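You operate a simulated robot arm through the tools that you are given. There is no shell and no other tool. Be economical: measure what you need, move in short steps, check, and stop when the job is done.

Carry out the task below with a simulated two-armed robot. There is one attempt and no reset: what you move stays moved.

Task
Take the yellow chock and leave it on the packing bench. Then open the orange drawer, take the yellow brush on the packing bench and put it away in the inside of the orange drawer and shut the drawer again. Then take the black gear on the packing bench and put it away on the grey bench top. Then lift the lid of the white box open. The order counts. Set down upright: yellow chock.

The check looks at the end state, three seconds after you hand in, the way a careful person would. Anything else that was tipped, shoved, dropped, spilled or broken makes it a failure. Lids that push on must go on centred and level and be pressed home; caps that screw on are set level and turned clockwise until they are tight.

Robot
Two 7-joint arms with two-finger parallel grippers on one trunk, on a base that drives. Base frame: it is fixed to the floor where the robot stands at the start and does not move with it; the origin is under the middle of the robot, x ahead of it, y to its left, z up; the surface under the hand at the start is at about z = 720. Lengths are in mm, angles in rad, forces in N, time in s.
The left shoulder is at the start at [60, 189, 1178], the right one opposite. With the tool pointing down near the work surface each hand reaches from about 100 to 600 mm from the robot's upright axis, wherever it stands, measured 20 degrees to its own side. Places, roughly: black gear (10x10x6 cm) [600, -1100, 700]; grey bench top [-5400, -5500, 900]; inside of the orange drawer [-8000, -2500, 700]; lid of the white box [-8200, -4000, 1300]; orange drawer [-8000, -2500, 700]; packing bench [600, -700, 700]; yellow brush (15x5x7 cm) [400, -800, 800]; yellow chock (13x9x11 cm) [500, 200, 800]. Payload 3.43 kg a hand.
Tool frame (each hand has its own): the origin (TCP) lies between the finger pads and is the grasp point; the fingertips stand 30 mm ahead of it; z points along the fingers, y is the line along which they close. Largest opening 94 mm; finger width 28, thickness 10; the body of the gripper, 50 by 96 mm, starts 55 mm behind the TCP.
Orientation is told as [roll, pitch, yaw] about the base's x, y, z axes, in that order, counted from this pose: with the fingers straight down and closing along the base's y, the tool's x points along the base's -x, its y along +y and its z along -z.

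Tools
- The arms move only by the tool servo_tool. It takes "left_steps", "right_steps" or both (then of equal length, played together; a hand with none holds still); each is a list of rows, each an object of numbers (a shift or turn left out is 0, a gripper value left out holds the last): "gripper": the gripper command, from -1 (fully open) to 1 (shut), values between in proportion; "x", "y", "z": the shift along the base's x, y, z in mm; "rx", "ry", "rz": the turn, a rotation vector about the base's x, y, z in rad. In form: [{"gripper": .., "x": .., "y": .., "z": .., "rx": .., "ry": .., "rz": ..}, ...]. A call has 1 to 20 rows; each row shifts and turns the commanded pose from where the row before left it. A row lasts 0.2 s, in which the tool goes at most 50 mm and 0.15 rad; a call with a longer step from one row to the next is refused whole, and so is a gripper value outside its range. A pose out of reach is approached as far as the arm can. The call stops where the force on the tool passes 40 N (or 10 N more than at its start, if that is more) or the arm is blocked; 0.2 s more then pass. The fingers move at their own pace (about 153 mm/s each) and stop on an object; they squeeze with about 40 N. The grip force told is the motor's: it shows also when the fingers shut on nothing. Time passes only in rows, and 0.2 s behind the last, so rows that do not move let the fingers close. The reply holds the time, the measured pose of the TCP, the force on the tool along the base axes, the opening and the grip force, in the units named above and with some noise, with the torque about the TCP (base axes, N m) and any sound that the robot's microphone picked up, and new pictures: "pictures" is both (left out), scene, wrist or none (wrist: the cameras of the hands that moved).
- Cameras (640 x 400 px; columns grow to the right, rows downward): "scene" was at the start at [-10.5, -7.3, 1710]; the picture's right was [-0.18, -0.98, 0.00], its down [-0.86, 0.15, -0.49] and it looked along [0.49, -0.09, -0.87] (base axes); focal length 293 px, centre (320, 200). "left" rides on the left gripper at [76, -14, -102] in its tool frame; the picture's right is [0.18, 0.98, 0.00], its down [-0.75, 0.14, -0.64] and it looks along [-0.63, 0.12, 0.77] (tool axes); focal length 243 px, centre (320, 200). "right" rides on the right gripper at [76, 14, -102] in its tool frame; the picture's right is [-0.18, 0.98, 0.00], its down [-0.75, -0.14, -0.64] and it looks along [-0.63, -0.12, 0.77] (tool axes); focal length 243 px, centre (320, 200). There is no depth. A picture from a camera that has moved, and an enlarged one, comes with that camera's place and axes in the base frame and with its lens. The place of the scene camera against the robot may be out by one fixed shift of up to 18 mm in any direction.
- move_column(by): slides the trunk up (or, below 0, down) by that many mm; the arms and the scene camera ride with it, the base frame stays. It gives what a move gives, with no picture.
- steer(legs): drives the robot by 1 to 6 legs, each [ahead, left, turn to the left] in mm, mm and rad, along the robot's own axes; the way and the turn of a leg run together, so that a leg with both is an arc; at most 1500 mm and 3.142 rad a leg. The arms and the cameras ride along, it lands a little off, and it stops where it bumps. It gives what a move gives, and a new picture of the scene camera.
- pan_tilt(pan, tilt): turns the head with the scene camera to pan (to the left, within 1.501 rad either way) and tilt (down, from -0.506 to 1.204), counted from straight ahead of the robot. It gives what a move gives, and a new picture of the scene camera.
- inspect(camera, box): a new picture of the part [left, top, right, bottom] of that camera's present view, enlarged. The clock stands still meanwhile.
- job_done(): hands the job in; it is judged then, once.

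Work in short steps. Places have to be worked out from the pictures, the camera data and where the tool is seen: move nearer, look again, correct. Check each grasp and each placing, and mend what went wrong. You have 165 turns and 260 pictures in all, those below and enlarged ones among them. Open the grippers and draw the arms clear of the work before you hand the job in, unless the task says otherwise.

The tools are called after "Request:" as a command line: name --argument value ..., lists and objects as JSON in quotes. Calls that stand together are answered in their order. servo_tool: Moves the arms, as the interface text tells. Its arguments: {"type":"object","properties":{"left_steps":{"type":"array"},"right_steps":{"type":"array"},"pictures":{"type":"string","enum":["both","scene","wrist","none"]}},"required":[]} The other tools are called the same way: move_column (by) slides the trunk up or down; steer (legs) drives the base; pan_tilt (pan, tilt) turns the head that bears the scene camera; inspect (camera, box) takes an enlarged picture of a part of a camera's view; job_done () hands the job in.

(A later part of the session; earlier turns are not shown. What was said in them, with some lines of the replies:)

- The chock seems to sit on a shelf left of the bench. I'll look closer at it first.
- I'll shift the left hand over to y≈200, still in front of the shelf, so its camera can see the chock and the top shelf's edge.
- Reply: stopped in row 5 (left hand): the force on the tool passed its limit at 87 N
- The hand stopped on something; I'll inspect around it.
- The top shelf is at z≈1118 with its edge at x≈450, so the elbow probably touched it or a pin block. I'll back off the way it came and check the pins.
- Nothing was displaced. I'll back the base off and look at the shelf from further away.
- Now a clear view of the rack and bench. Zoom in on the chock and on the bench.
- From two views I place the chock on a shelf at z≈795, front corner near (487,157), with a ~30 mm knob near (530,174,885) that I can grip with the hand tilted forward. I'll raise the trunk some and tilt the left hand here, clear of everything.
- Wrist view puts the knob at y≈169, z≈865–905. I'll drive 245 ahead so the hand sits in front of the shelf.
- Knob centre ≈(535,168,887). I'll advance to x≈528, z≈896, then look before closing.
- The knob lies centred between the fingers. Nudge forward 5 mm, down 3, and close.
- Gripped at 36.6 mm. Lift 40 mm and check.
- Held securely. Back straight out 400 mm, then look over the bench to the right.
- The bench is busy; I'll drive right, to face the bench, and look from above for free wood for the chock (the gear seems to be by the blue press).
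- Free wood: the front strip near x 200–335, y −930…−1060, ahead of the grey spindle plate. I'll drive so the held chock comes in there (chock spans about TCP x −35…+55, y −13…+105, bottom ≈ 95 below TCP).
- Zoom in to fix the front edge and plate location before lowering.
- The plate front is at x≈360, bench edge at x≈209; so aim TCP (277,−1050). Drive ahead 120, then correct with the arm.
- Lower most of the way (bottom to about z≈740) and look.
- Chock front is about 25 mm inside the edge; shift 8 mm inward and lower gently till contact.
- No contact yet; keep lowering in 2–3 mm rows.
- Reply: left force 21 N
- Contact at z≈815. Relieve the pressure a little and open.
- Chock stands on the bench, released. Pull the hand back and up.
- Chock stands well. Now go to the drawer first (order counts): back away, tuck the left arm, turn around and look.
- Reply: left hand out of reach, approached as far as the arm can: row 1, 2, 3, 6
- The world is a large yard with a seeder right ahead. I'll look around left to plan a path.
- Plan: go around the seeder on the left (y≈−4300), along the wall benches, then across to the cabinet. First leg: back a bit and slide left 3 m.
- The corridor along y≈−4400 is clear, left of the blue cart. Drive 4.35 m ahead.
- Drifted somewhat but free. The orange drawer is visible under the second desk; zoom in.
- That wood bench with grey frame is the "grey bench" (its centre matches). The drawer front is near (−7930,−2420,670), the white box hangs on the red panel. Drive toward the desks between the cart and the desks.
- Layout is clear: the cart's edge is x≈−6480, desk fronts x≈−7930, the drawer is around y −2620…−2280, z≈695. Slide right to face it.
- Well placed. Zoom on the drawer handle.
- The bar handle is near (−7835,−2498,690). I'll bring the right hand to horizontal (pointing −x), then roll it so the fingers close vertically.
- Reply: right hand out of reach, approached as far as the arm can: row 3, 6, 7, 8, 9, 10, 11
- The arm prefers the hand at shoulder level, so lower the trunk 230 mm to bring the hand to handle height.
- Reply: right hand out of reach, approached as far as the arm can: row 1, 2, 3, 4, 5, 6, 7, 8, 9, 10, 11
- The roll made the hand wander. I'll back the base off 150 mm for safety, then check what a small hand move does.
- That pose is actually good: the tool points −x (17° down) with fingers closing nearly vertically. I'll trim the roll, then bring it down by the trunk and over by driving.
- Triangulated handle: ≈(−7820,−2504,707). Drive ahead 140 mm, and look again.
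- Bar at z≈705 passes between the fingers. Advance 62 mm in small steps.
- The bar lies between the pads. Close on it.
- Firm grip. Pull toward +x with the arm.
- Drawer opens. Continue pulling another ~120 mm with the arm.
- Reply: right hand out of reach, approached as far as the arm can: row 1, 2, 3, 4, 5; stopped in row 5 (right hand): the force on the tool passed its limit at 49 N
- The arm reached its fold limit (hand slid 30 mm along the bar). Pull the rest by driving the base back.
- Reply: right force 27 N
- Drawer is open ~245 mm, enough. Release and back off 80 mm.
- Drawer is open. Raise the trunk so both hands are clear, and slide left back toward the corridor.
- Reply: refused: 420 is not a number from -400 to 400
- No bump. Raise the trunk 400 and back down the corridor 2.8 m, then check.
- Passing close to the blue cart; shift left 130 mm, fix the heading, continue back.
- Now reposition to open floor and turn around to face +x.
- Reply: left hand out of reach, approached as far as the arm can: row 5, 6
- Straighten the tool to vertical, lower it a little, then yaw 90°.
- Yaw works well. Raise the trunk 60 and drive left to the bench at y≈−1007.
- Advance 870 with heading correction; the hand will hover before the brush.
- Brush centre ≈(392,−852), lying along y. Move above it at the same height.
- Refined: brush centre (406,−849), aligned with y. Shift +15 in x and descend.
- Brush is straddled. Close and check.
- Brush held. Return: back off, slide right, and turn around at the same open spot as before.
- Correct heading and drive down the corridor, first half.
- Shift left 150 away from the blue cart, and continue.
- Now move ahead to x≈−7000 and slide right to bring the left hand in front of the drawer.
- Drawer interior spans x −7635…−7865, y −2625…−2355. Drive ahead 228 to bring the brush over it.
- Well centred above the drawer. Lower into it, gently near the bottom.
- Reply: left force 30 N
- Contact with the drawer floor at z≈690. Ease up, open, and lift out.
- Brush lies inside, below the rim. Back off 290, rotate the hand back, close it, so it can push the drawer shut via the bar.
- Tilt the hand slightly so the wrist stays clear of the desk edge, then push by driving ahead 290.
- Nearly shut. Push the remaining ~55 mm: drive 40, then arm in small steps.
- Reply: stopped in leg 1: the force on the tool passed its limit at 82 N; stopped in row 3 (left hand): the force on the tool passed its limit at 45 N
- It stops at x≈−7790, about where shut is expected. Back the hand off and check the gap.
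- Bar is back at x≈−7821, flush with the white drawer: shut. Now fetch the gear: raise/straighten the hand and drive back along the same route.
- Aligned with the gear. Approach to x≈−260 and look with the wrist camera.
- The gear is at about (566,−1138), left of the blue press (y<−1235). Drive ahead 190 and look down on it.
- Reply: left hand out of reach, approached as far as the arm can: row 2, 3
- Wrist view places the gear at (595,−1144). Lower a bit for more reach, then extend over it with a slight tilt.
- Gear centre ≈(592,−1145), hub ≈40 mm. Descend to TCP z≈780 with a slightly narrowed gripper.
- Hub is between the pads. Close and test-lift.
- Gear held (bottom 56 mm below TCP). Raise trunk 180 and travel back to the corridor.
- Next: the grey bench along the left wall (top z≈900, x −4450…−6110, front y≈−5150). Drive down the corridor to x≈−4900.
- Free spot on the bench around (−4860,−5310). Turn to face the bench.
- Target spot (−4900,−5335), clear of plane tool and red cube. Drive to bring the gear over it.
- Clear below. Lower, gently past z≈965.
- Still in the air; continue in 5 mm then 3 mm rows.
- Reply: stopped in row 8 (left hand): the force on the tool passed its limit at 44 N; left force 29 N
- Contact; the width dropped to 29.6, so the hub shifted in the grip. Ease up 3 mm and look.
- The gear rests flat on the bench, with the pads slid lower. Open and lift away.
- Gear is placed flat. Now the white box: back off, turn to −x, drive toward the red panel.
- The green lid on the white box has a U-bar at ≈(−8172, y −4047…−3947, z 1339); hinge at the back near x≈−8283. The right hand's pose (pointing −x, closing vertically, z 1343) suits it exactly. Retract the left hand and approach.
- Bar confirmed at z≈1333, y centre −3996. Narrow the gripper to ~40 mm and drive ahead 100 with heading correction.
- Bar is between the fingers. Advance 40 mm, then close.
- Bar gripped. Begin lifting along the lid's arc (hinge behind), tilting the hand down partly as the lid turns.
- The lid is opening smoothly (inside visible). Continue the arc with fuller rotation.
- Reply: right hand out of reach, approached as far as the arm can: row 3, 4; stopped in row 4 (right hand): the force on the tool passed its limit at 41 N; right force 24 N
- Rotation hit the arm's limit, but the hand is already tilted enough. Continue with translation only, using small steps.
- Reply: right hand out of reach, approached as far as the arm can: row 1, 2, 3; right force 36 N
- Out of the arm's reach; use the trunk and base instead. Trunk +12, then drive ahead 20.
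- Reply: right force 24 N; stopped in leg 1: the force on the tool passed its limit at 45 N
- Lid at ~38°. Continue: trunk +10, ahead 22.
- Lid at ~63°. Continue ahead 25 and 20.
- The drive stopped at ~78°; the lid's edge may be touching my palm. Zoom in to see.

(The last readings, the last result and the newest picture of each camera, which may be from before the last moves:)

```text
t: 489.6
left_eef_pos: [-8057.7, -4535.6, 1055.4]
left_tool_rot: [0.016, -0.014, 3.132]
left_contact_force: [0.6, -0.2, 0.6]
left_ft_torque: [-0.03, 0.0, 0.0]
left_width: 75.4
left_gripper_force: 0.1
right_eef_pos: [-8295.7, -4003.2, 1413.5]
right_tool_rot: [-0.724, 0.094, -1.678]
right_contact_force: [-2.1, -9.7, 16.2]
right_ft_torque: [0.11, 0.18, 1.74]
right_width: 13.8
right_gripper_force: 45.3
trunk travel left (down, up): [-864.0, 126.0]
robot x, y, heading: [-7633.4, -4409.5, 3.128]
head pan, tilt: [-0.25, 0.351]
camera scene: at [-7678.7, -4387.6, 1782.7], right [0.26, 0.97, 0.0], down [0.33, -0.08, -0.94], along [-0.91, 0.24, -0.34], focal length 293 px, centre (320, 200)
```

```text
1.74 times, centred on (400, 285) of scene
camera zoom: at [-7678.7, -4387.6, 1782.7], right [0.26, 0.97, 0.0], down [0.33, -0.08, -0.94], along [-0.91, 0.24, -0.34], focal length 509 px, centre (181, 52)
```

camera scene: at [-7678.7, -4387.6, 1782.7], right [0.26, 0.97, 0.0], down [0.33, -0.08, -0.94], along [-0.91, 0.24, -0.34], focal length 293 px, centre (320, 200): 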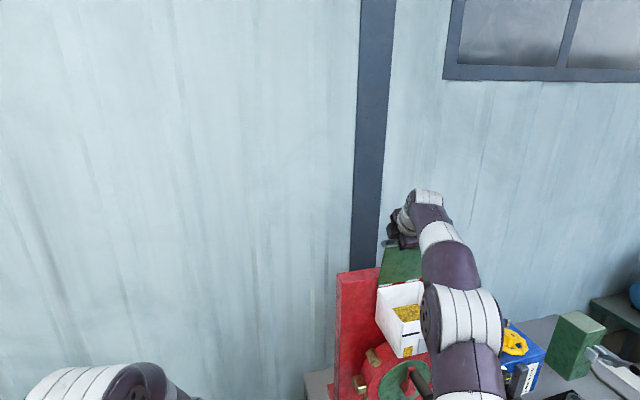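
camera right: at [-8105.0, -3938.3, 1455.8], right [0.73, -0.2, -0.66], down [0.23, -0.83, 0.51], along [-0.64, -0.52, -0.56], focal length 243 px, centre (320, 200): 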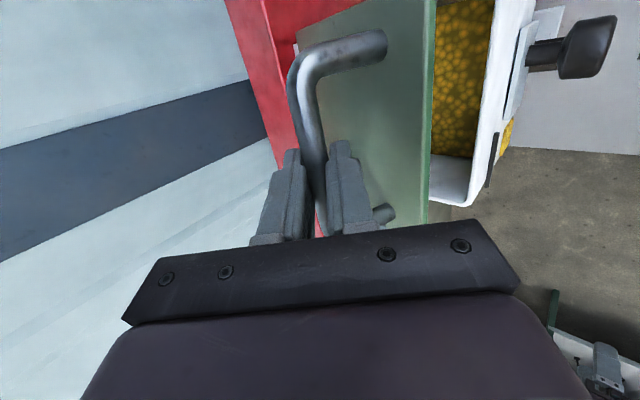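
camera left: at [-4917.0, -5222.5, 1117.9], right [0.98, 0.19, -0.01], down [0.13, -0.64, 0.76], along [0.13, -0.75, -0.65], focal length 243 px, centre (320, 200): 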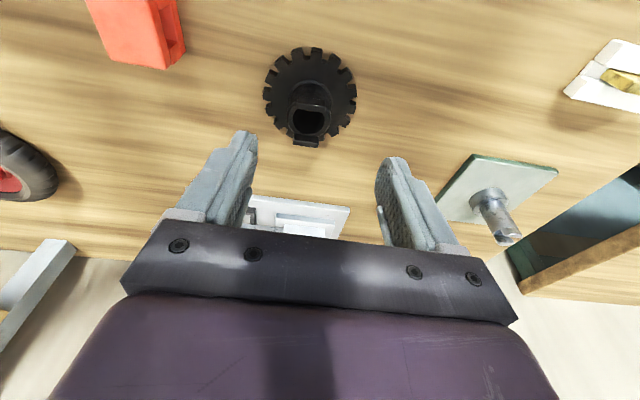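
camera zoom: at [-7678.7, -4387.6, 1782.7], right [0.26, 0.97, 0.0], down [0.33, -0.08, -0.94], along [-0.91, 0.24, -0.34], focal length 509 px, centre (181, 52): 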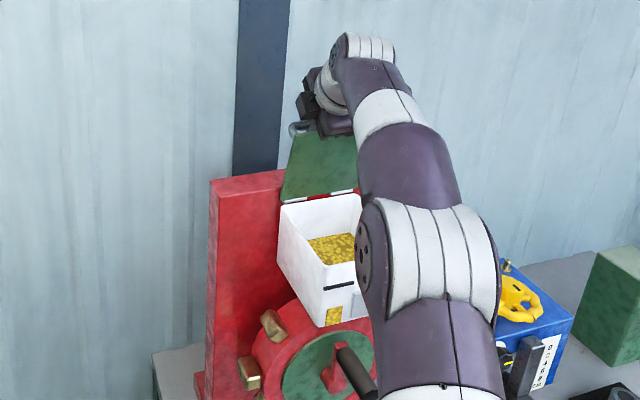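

Loosen the grip to a cage (~24 mm) and see whether the lid stays.

Request:
servo_tool --right_steps '[{"gripper": 0.65}, {"gripper": 0.45}, {"gripper": 0.45}]'

```text
t: 490.4
left_eef_pos: [-8059.3, -4531.6, 1055.5]
left_tool_rot: [0.021, -0.014, 3.132]
left_contact_force: [0.3, 0.5, 0.8]
left_ft_torque: [-0.02, -0.01, -0.02]
left_width: 75.2
left_gripper_force: 0.0
right_eef_pos: [-8297.0, -3996.6, 1410.6]
right_tool_rot: [-0.723, 0.091, -1.679]
right_contact_force: [0.0, -0.5, 0.3]
right_ft_torque: [0.0, -0.06, -0.03]
right_width: 25.6
right_gripper_force: 0.1
trunk travel left (down, up): [-864.0, 126.0]
robot x, y, heading: [-7633.8, -4405.6, 3.129]
head pan, tilt: [-0.25, 0.351]
camera scene: at [-7680.9, -4380.4, 1782.4], right [0.26, 0.97, 0.0], down [0.33, -0.09, -0.94], along [-0.91, 0.24, -0.34], focal length 293 px, centre (320, 200)
camera right: at [-8211.7, -3936.3, 1486.1], right [0.72, -0.2, -0.66], down [0.23, -0.83, 0.5], along [-0.66, -0.52, -0.55], focal length 243 px, centre (320, 200)
```

scene: 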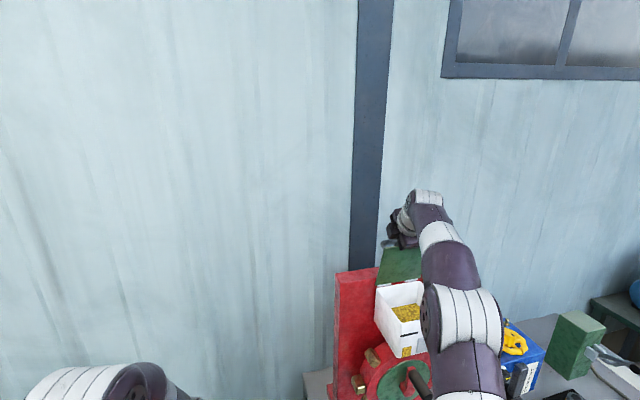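
right: 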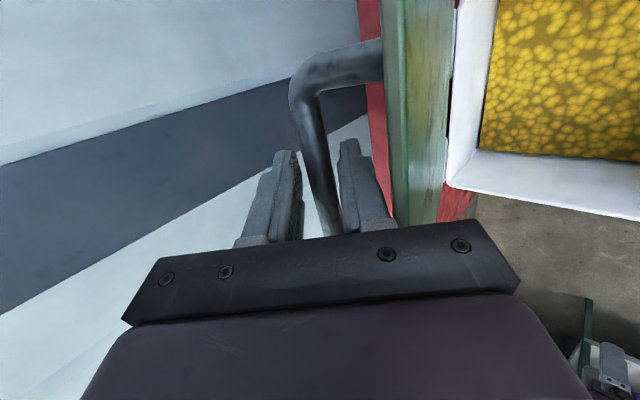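

Zero force; the lid nearly stays. Raise the trunk 14 so the palm clears the lid edge, then push the bar further back.

Request:
move_column --by 14

Request:
steer --legs '[[30, 0, 0.0]]'

Request:
inspect --camera "right" --box '[0, 0, 640, 400]'

```text
t: 491.0
left_eef_pos: [-8059.2, -4531.7, 1069.2]
left_tool_rot: [0.022, -0.014, 3.133]
left_contact_force: [0.8, -0.8, -0.6]
left_ft_torque: [0.02, -0.02, 0.01]
left_width: 75.3
left_gripper_force: 0.0
right_eef_pos: [-8296.7, -3996.1, 1423.8]
right_tool_rot: [-0.723, 0.092, -1.679]
right_contact_force: [2.4, 1.4, -4.5]
right_ft_torque: [0.04, -0.05, 0.05]
right_width: 28.4
right_gripper_force: 1.8
trunk travel left (down, up): [-878.0, 112.0]
robot x, y, heading: [-7634.7, -4410.4, 3.13]
head pan, tilt: [-0.25, 0.351]
```

```text
t: 491.8
left_eef_pos: [-8062.3, -4530.4, 1068.7]
left_tool_rot: [0.021, -0.012, 3.118]
left_contact_force: [-0.6, -0.7, -0.2]
left_ft_torque: [0.0, 0.0, 0.0]
left_width: 75.0
left_gripper_force: 0.1
right_eef_pos: [-8294.0, -3992.9, 1426.6]
right_tool_rot: [-0.727, 0.092, -1.692]
right_contact_force: [-0.7, 0.7, -0.8]
right_ft_torque: [0.0, 0.0, 0.0]
right_width: 25.8
right_gripper_force: 0.4
trunk travel left (down, up): [-878.0, 112.0]
robot x, y, heading: [-7640.0, -4410.6, 3.117]
head pan, tilt: [-0.25, 0.351]
stopped in leg 1: the robot was blocked; the commanded pose is now the measured one
camera scene: at [-7682.7, -4383.7, 1796.5], right [0.27, 0.96, 0.0], down [0.33, -0.09, -0.94], along [-0.9, 0.25, -0.34], focal length 293 px, centre (320, 200)
```

scene: 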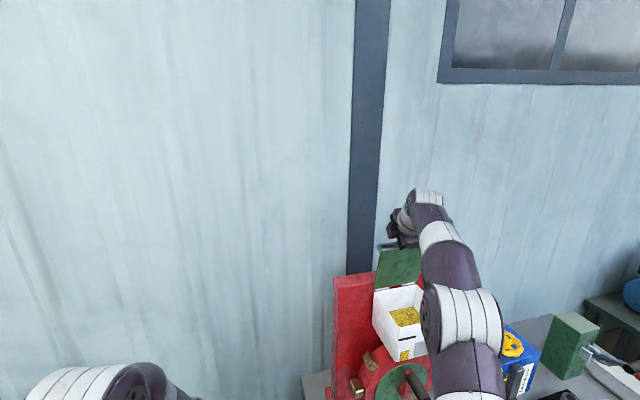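

```text
1.00 times, centred on (320, 200) of right (not enlarged: the box is as wide or as high as the picture)
camera zoom: at [-8207.7, -3932.7, 1501.6], right [0.71, -0.21, -0.67], down [0.22, -0.84, 0.5], along [-0.66, -0.51, -0.55], focal length 243 px, centre (320, 200)
```

zoom: 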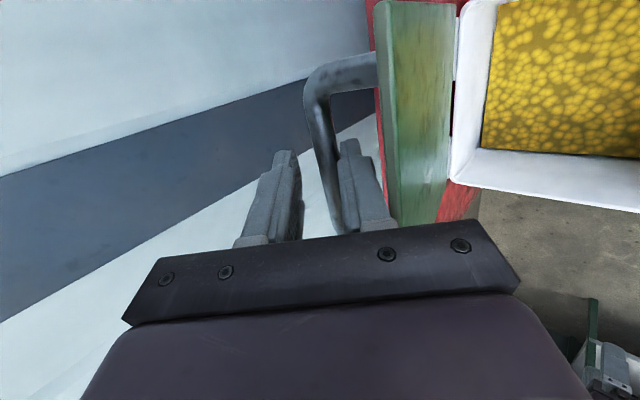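

The base is touching the desk corner. Back off slightly and withdraw the fingers upward to see if the lid stays.

Request:
move_column --by 40

Request:
inspect --camera "right" --box '[0, 0, 640, 400]'

```text
t: 492.6
left_eef_pos: [-8063.6, -4529.7, 1109.4]
left_tool_rot: [0.022, -0.011, 3.118]
left_contact_force: [0.0, 0.2, -0.2]
left_ft_torque: [0.01, -0.01, -0.03]
left_width: 75.3
left_gripper_force: 0.0
right_eef_pos: [-8294.9, -3992.1, 1465.7]
right_tool_rot: [-0.726, 0.09, -1.692]
right_contact_force: [-0.6, -0.3, -0.1]
right_ft_torque: [-0.01, 0.0, 0.03]
right_width: 25.7
right_gripper_force: 0.0
trunk travel left (down, up): [-918.0, 72.0]
robot x, y, heading: [-7637.5, -4410.9, 3.117]
head pan, tilt: [-0.25, 0.351]
```

```text
1.00 times, centred on (320, 200) of right (not enlarged: the box is as wide or as high as the picture)
camera zoom: at [-8208.5, -3932.5, 1541.2], right [0.71, -0.21, -0.67], down [0.22, -0.84, 0.5], along [-0.66, -0.51, -0.55], focal length 243 px, centre (320, 200)
```

zoom: 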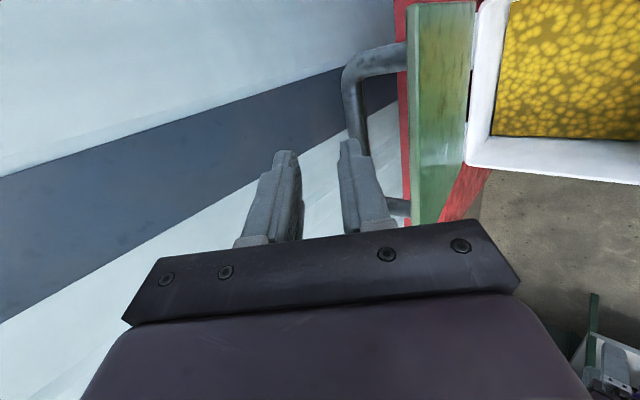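

The fingers are free of the bar and the lid stays. Raise 60 more before backing off, so nothing clips the lid.

Request:
move_column --by 65

Request:
steer --legs '[[-200, 0, 0]]'

Request:
inspect --camera "scene" --box '[280, 140, 500, 360]'

```text
t: 493.6
left_eef_pos: [-8061.9, -4531.2, 1174.0]
left_tool_rot: [0.021, -0.011, 3.117]
left_contact_force: [0.0, -0.2, 0.6]
left_ft_torque: [-0.02, -0.04, 0.03]
left_width: 75.2
left_gripper_force: 0.1
right_eef_pos: [-8294.5, -3993.7, 1530.4]
right_tool_rot: [-0.725, 0.091, -1.692]
right_contact_force: [0.3, -0.4, 0.1]
right_ft_torque: [0.0, 0.01, 0.01]
right_width: 26.0
right_gripper_force: 0.1
trunk travel left (down, up): [-983.0, 7.0]
robot x, y, heading: [-7638.4, -4410.9, 3.115]
head pan, tilt: [-0.25, 0.351]
```

```text
t: 495.2
left_eef_pos: [-7868.1, -4532.5, 1173.0]
left_tool_rot: [0.02, -0.008, 3.112]
left_contact_force: [0.0, 0.0, -0.1]
left_ft_torque: [0.0, -0.03, 0.01]
left_width: 75.2
left_gripper_force: 0.1
right_eef_pos: [-8097.0, -3992.8, 1528.0]
right_tool_rot: [-0.723, 0.091, -1.698]
right_contact_force: [-0.7, -0.2, -0.3]
right_ft_torque: [-0.01, 0.01, 0.0]
right_width: 26.1
right_gripper_force: 0.1
trunk travel left (down, up): [-983.0, 7.0]
robot x, y, heading: [-7439.2, -4418.8, 3.107]
head pan, tilt: [-0.25, 0.351]
camera scene: at [-7489.3, -4388.5, 1901.3], right [0.28, 0.96, 0.0], down [0.33, -0.1, -0.94], along [-0.9, 0.26, -0.35], focal length 293 px, centre (320, 200)
```

scene: 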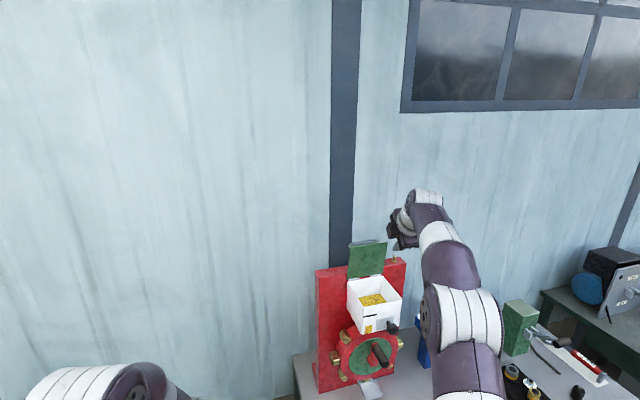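

```text
1.82 times, centred on (390, 250) of scene
camera zoom: at [-7489.3, -4388.5, 1901.3], right [0.28, 0.96, 0.0], down [0.33, -0.1, -0.94], along [-0.9, 0.26, -0.35], focal length 532 px, centre (193, 109)
```

zoom: 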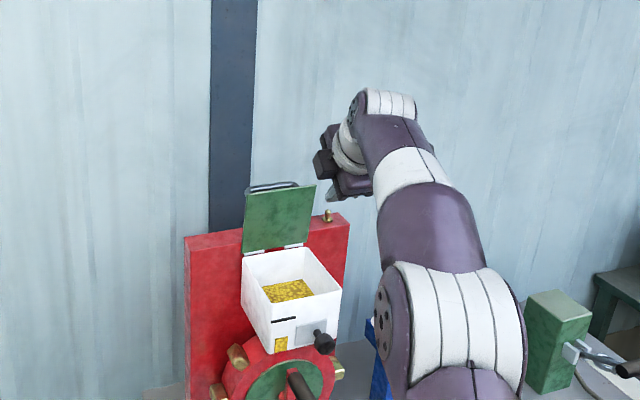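

The lid stands about vertical and holds by itself. Open the grippers, back well clear, and take a final look.

Request:
servo_tool --right_steps '[{"gripper": -1}, {"gripper": -1}]' --left_steps '[{"gripper": -1}, {"gripper": -1}]' --pictures "none"

Request:
steer --legs '[[-500, 0, 0]]'

Request:
pan_tilt --pan -0.5 --tilt 0.5

Request:
inspect --camera "scene" --box '[120, 60, 560, 335]'

```text
t: 495.9
left_eef_pos: [-7866.0, -4532.4, 1172.4]
left_tool_rot: [0.022, -0.011, 3.113]
left_contact_force: [0.3, -0.1, 0.3]
left_ft_torque: [0.01, -0.01, 0.02]
left_width: 94.0
left_gripper_force: 0.0
right_eef_pos: [-8094.5, -3993.7, 1528.4]
right_tool_rot: [-0.72, 0.089, -1.698]
right_contact_force: [0.1, -0.3, -0.6]
right_ft_torque: [0.01, 0.0, -0.06]
right_width: 94.3
right_gripper_force: 0.1
trunk travel left (down, up): [-983.0, 7.0]
robot x, y, heading: [-7437.0, -4414.6, 3.112]
head pan, tilt: [-0.25, 0.351]
```

```text
t: 498.8
left_eef_pos: [-7364.0, -4545.3, 1174.0]
left_tool_rot: [0.02, -0.011, 3.108]
left_contact_force: [0.8, 0.1, -0.2]
left_ft_torque: [0.01, -0.01, 0.04]
left_width: 94.0
left_gripper_force: 0.1
right_eef_pos: [-7588.6, -4006.4, 1530.2]
right_tool_rot: [-0.725, 0.091, -1.701]
right_contact_force: [-0.1, -0.4, -0.8]
right_ft_torque: [-0.01, -0.05, -0.02]
right_width: 94.0
right_gripper_force: 0.1
trunk travel left (down, up): [-983.0, 7.0]
robot x, y, heading: [-6935.0, -4434.3, 3.107]
head pan, tilt: [-0.25, 0.351]
camera scene: at [-6982.7, -4404.6, 1901.4], right [0.28, 0.96, 0.0], down [0.33, -0.1, -0.94], along [-0.9, 0.26, -0.35], focal length 293 px, centre (320, 200)
```

scene: 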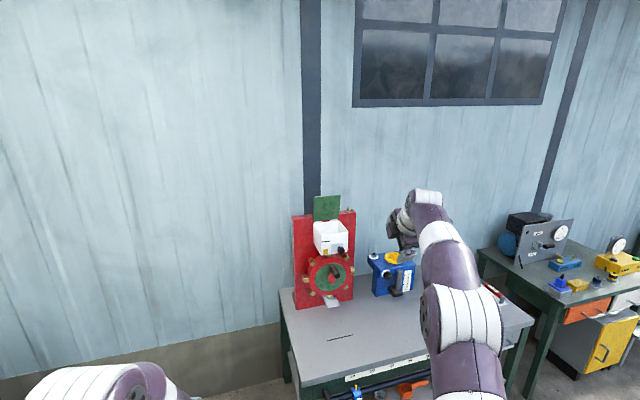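

```text
t: 499.6
left_eef_pos: [-7361.0, -4547.1, 1174.2]
left_tool_rot: [0.021, -0.012, 3.108]
left_contact_force: [0.3, 0.0, 0.4]
left_ft_torque: [0.02, 0.02, 0.01]
left_width: 93.9
left_gripper_force: 0.1
right_eef_pos: [-7587.6, -4007.6, 1531.2]
right_tool_rot: [-0.724, 0.092, -1.7]
right_contact_force: [0.4, -0.5, -0.1]
right_ft_torque: [0.02, -0.03, 0.0]
right_width: 94.1
right_gripper_force: 0.0
trunk travel left (down, up): [-983.0, 7.0]
robot x, y, heading: [-6935.2, -4435.1, 3.109]
head pan, tilt: [-0.499, 0.499]
camera scene: at [-6968.6, -4384.6, 1887.8], right [0.51, 0.86, 0.0], down [0.41, -0.24, -0.88], along [-0.76, 0.45, -0.48], focal length 293 px, centre (320, 200)
```

scene: 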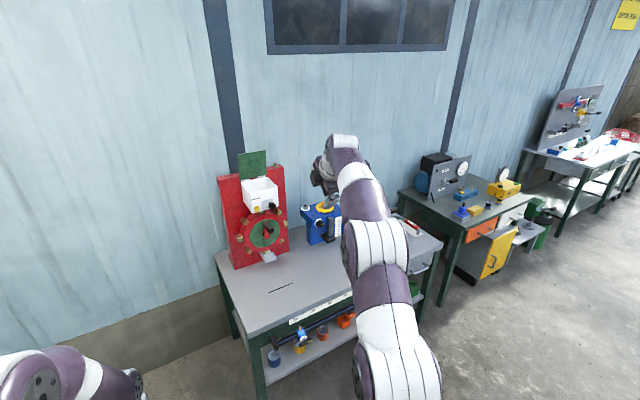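

```text
1.45 times, centred on (340, 198) of scene
camera zoom: at [-6968.6, -4384.6, 1887.8], right [0.51, 0.86, 0.0], down [0.41, -0.24, -0.88], along [-0.76, 0.45, -0.48], focal length 426 px, centre (291, 204)
```

zoom: 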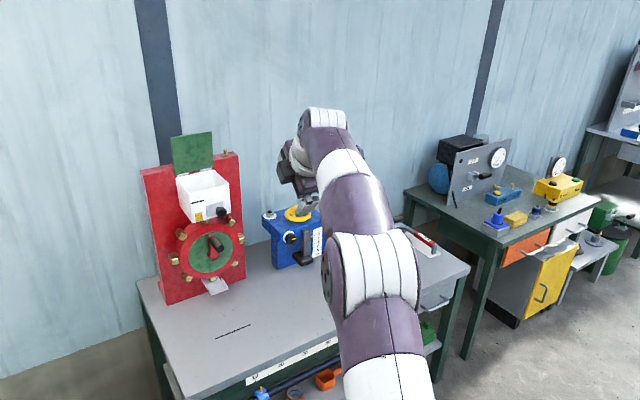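

The lid stays open, the drawer is shut, and everything else is in its place. I'm handing the job in.

Request:
job_done

```text
The job is handed in.
```

I did all the steps in the order you gave and handed the job in:
- **Chock:** it stands upright on the packing bench.
- **Brush and drawer:** the brush is inside the orange drawer, which is shut again.
- **Gear:** it lies flat on the grey bench top. I took that to be the wood-topped bench with grey legs at your coordinates.
- **White box:** the lid stands open at about vertical and holds by itself.

Early on, the left arm briefly touched something near the shelf. During the lid opening, the base was blocked, probably against the desk. Nothing looked moved either time.
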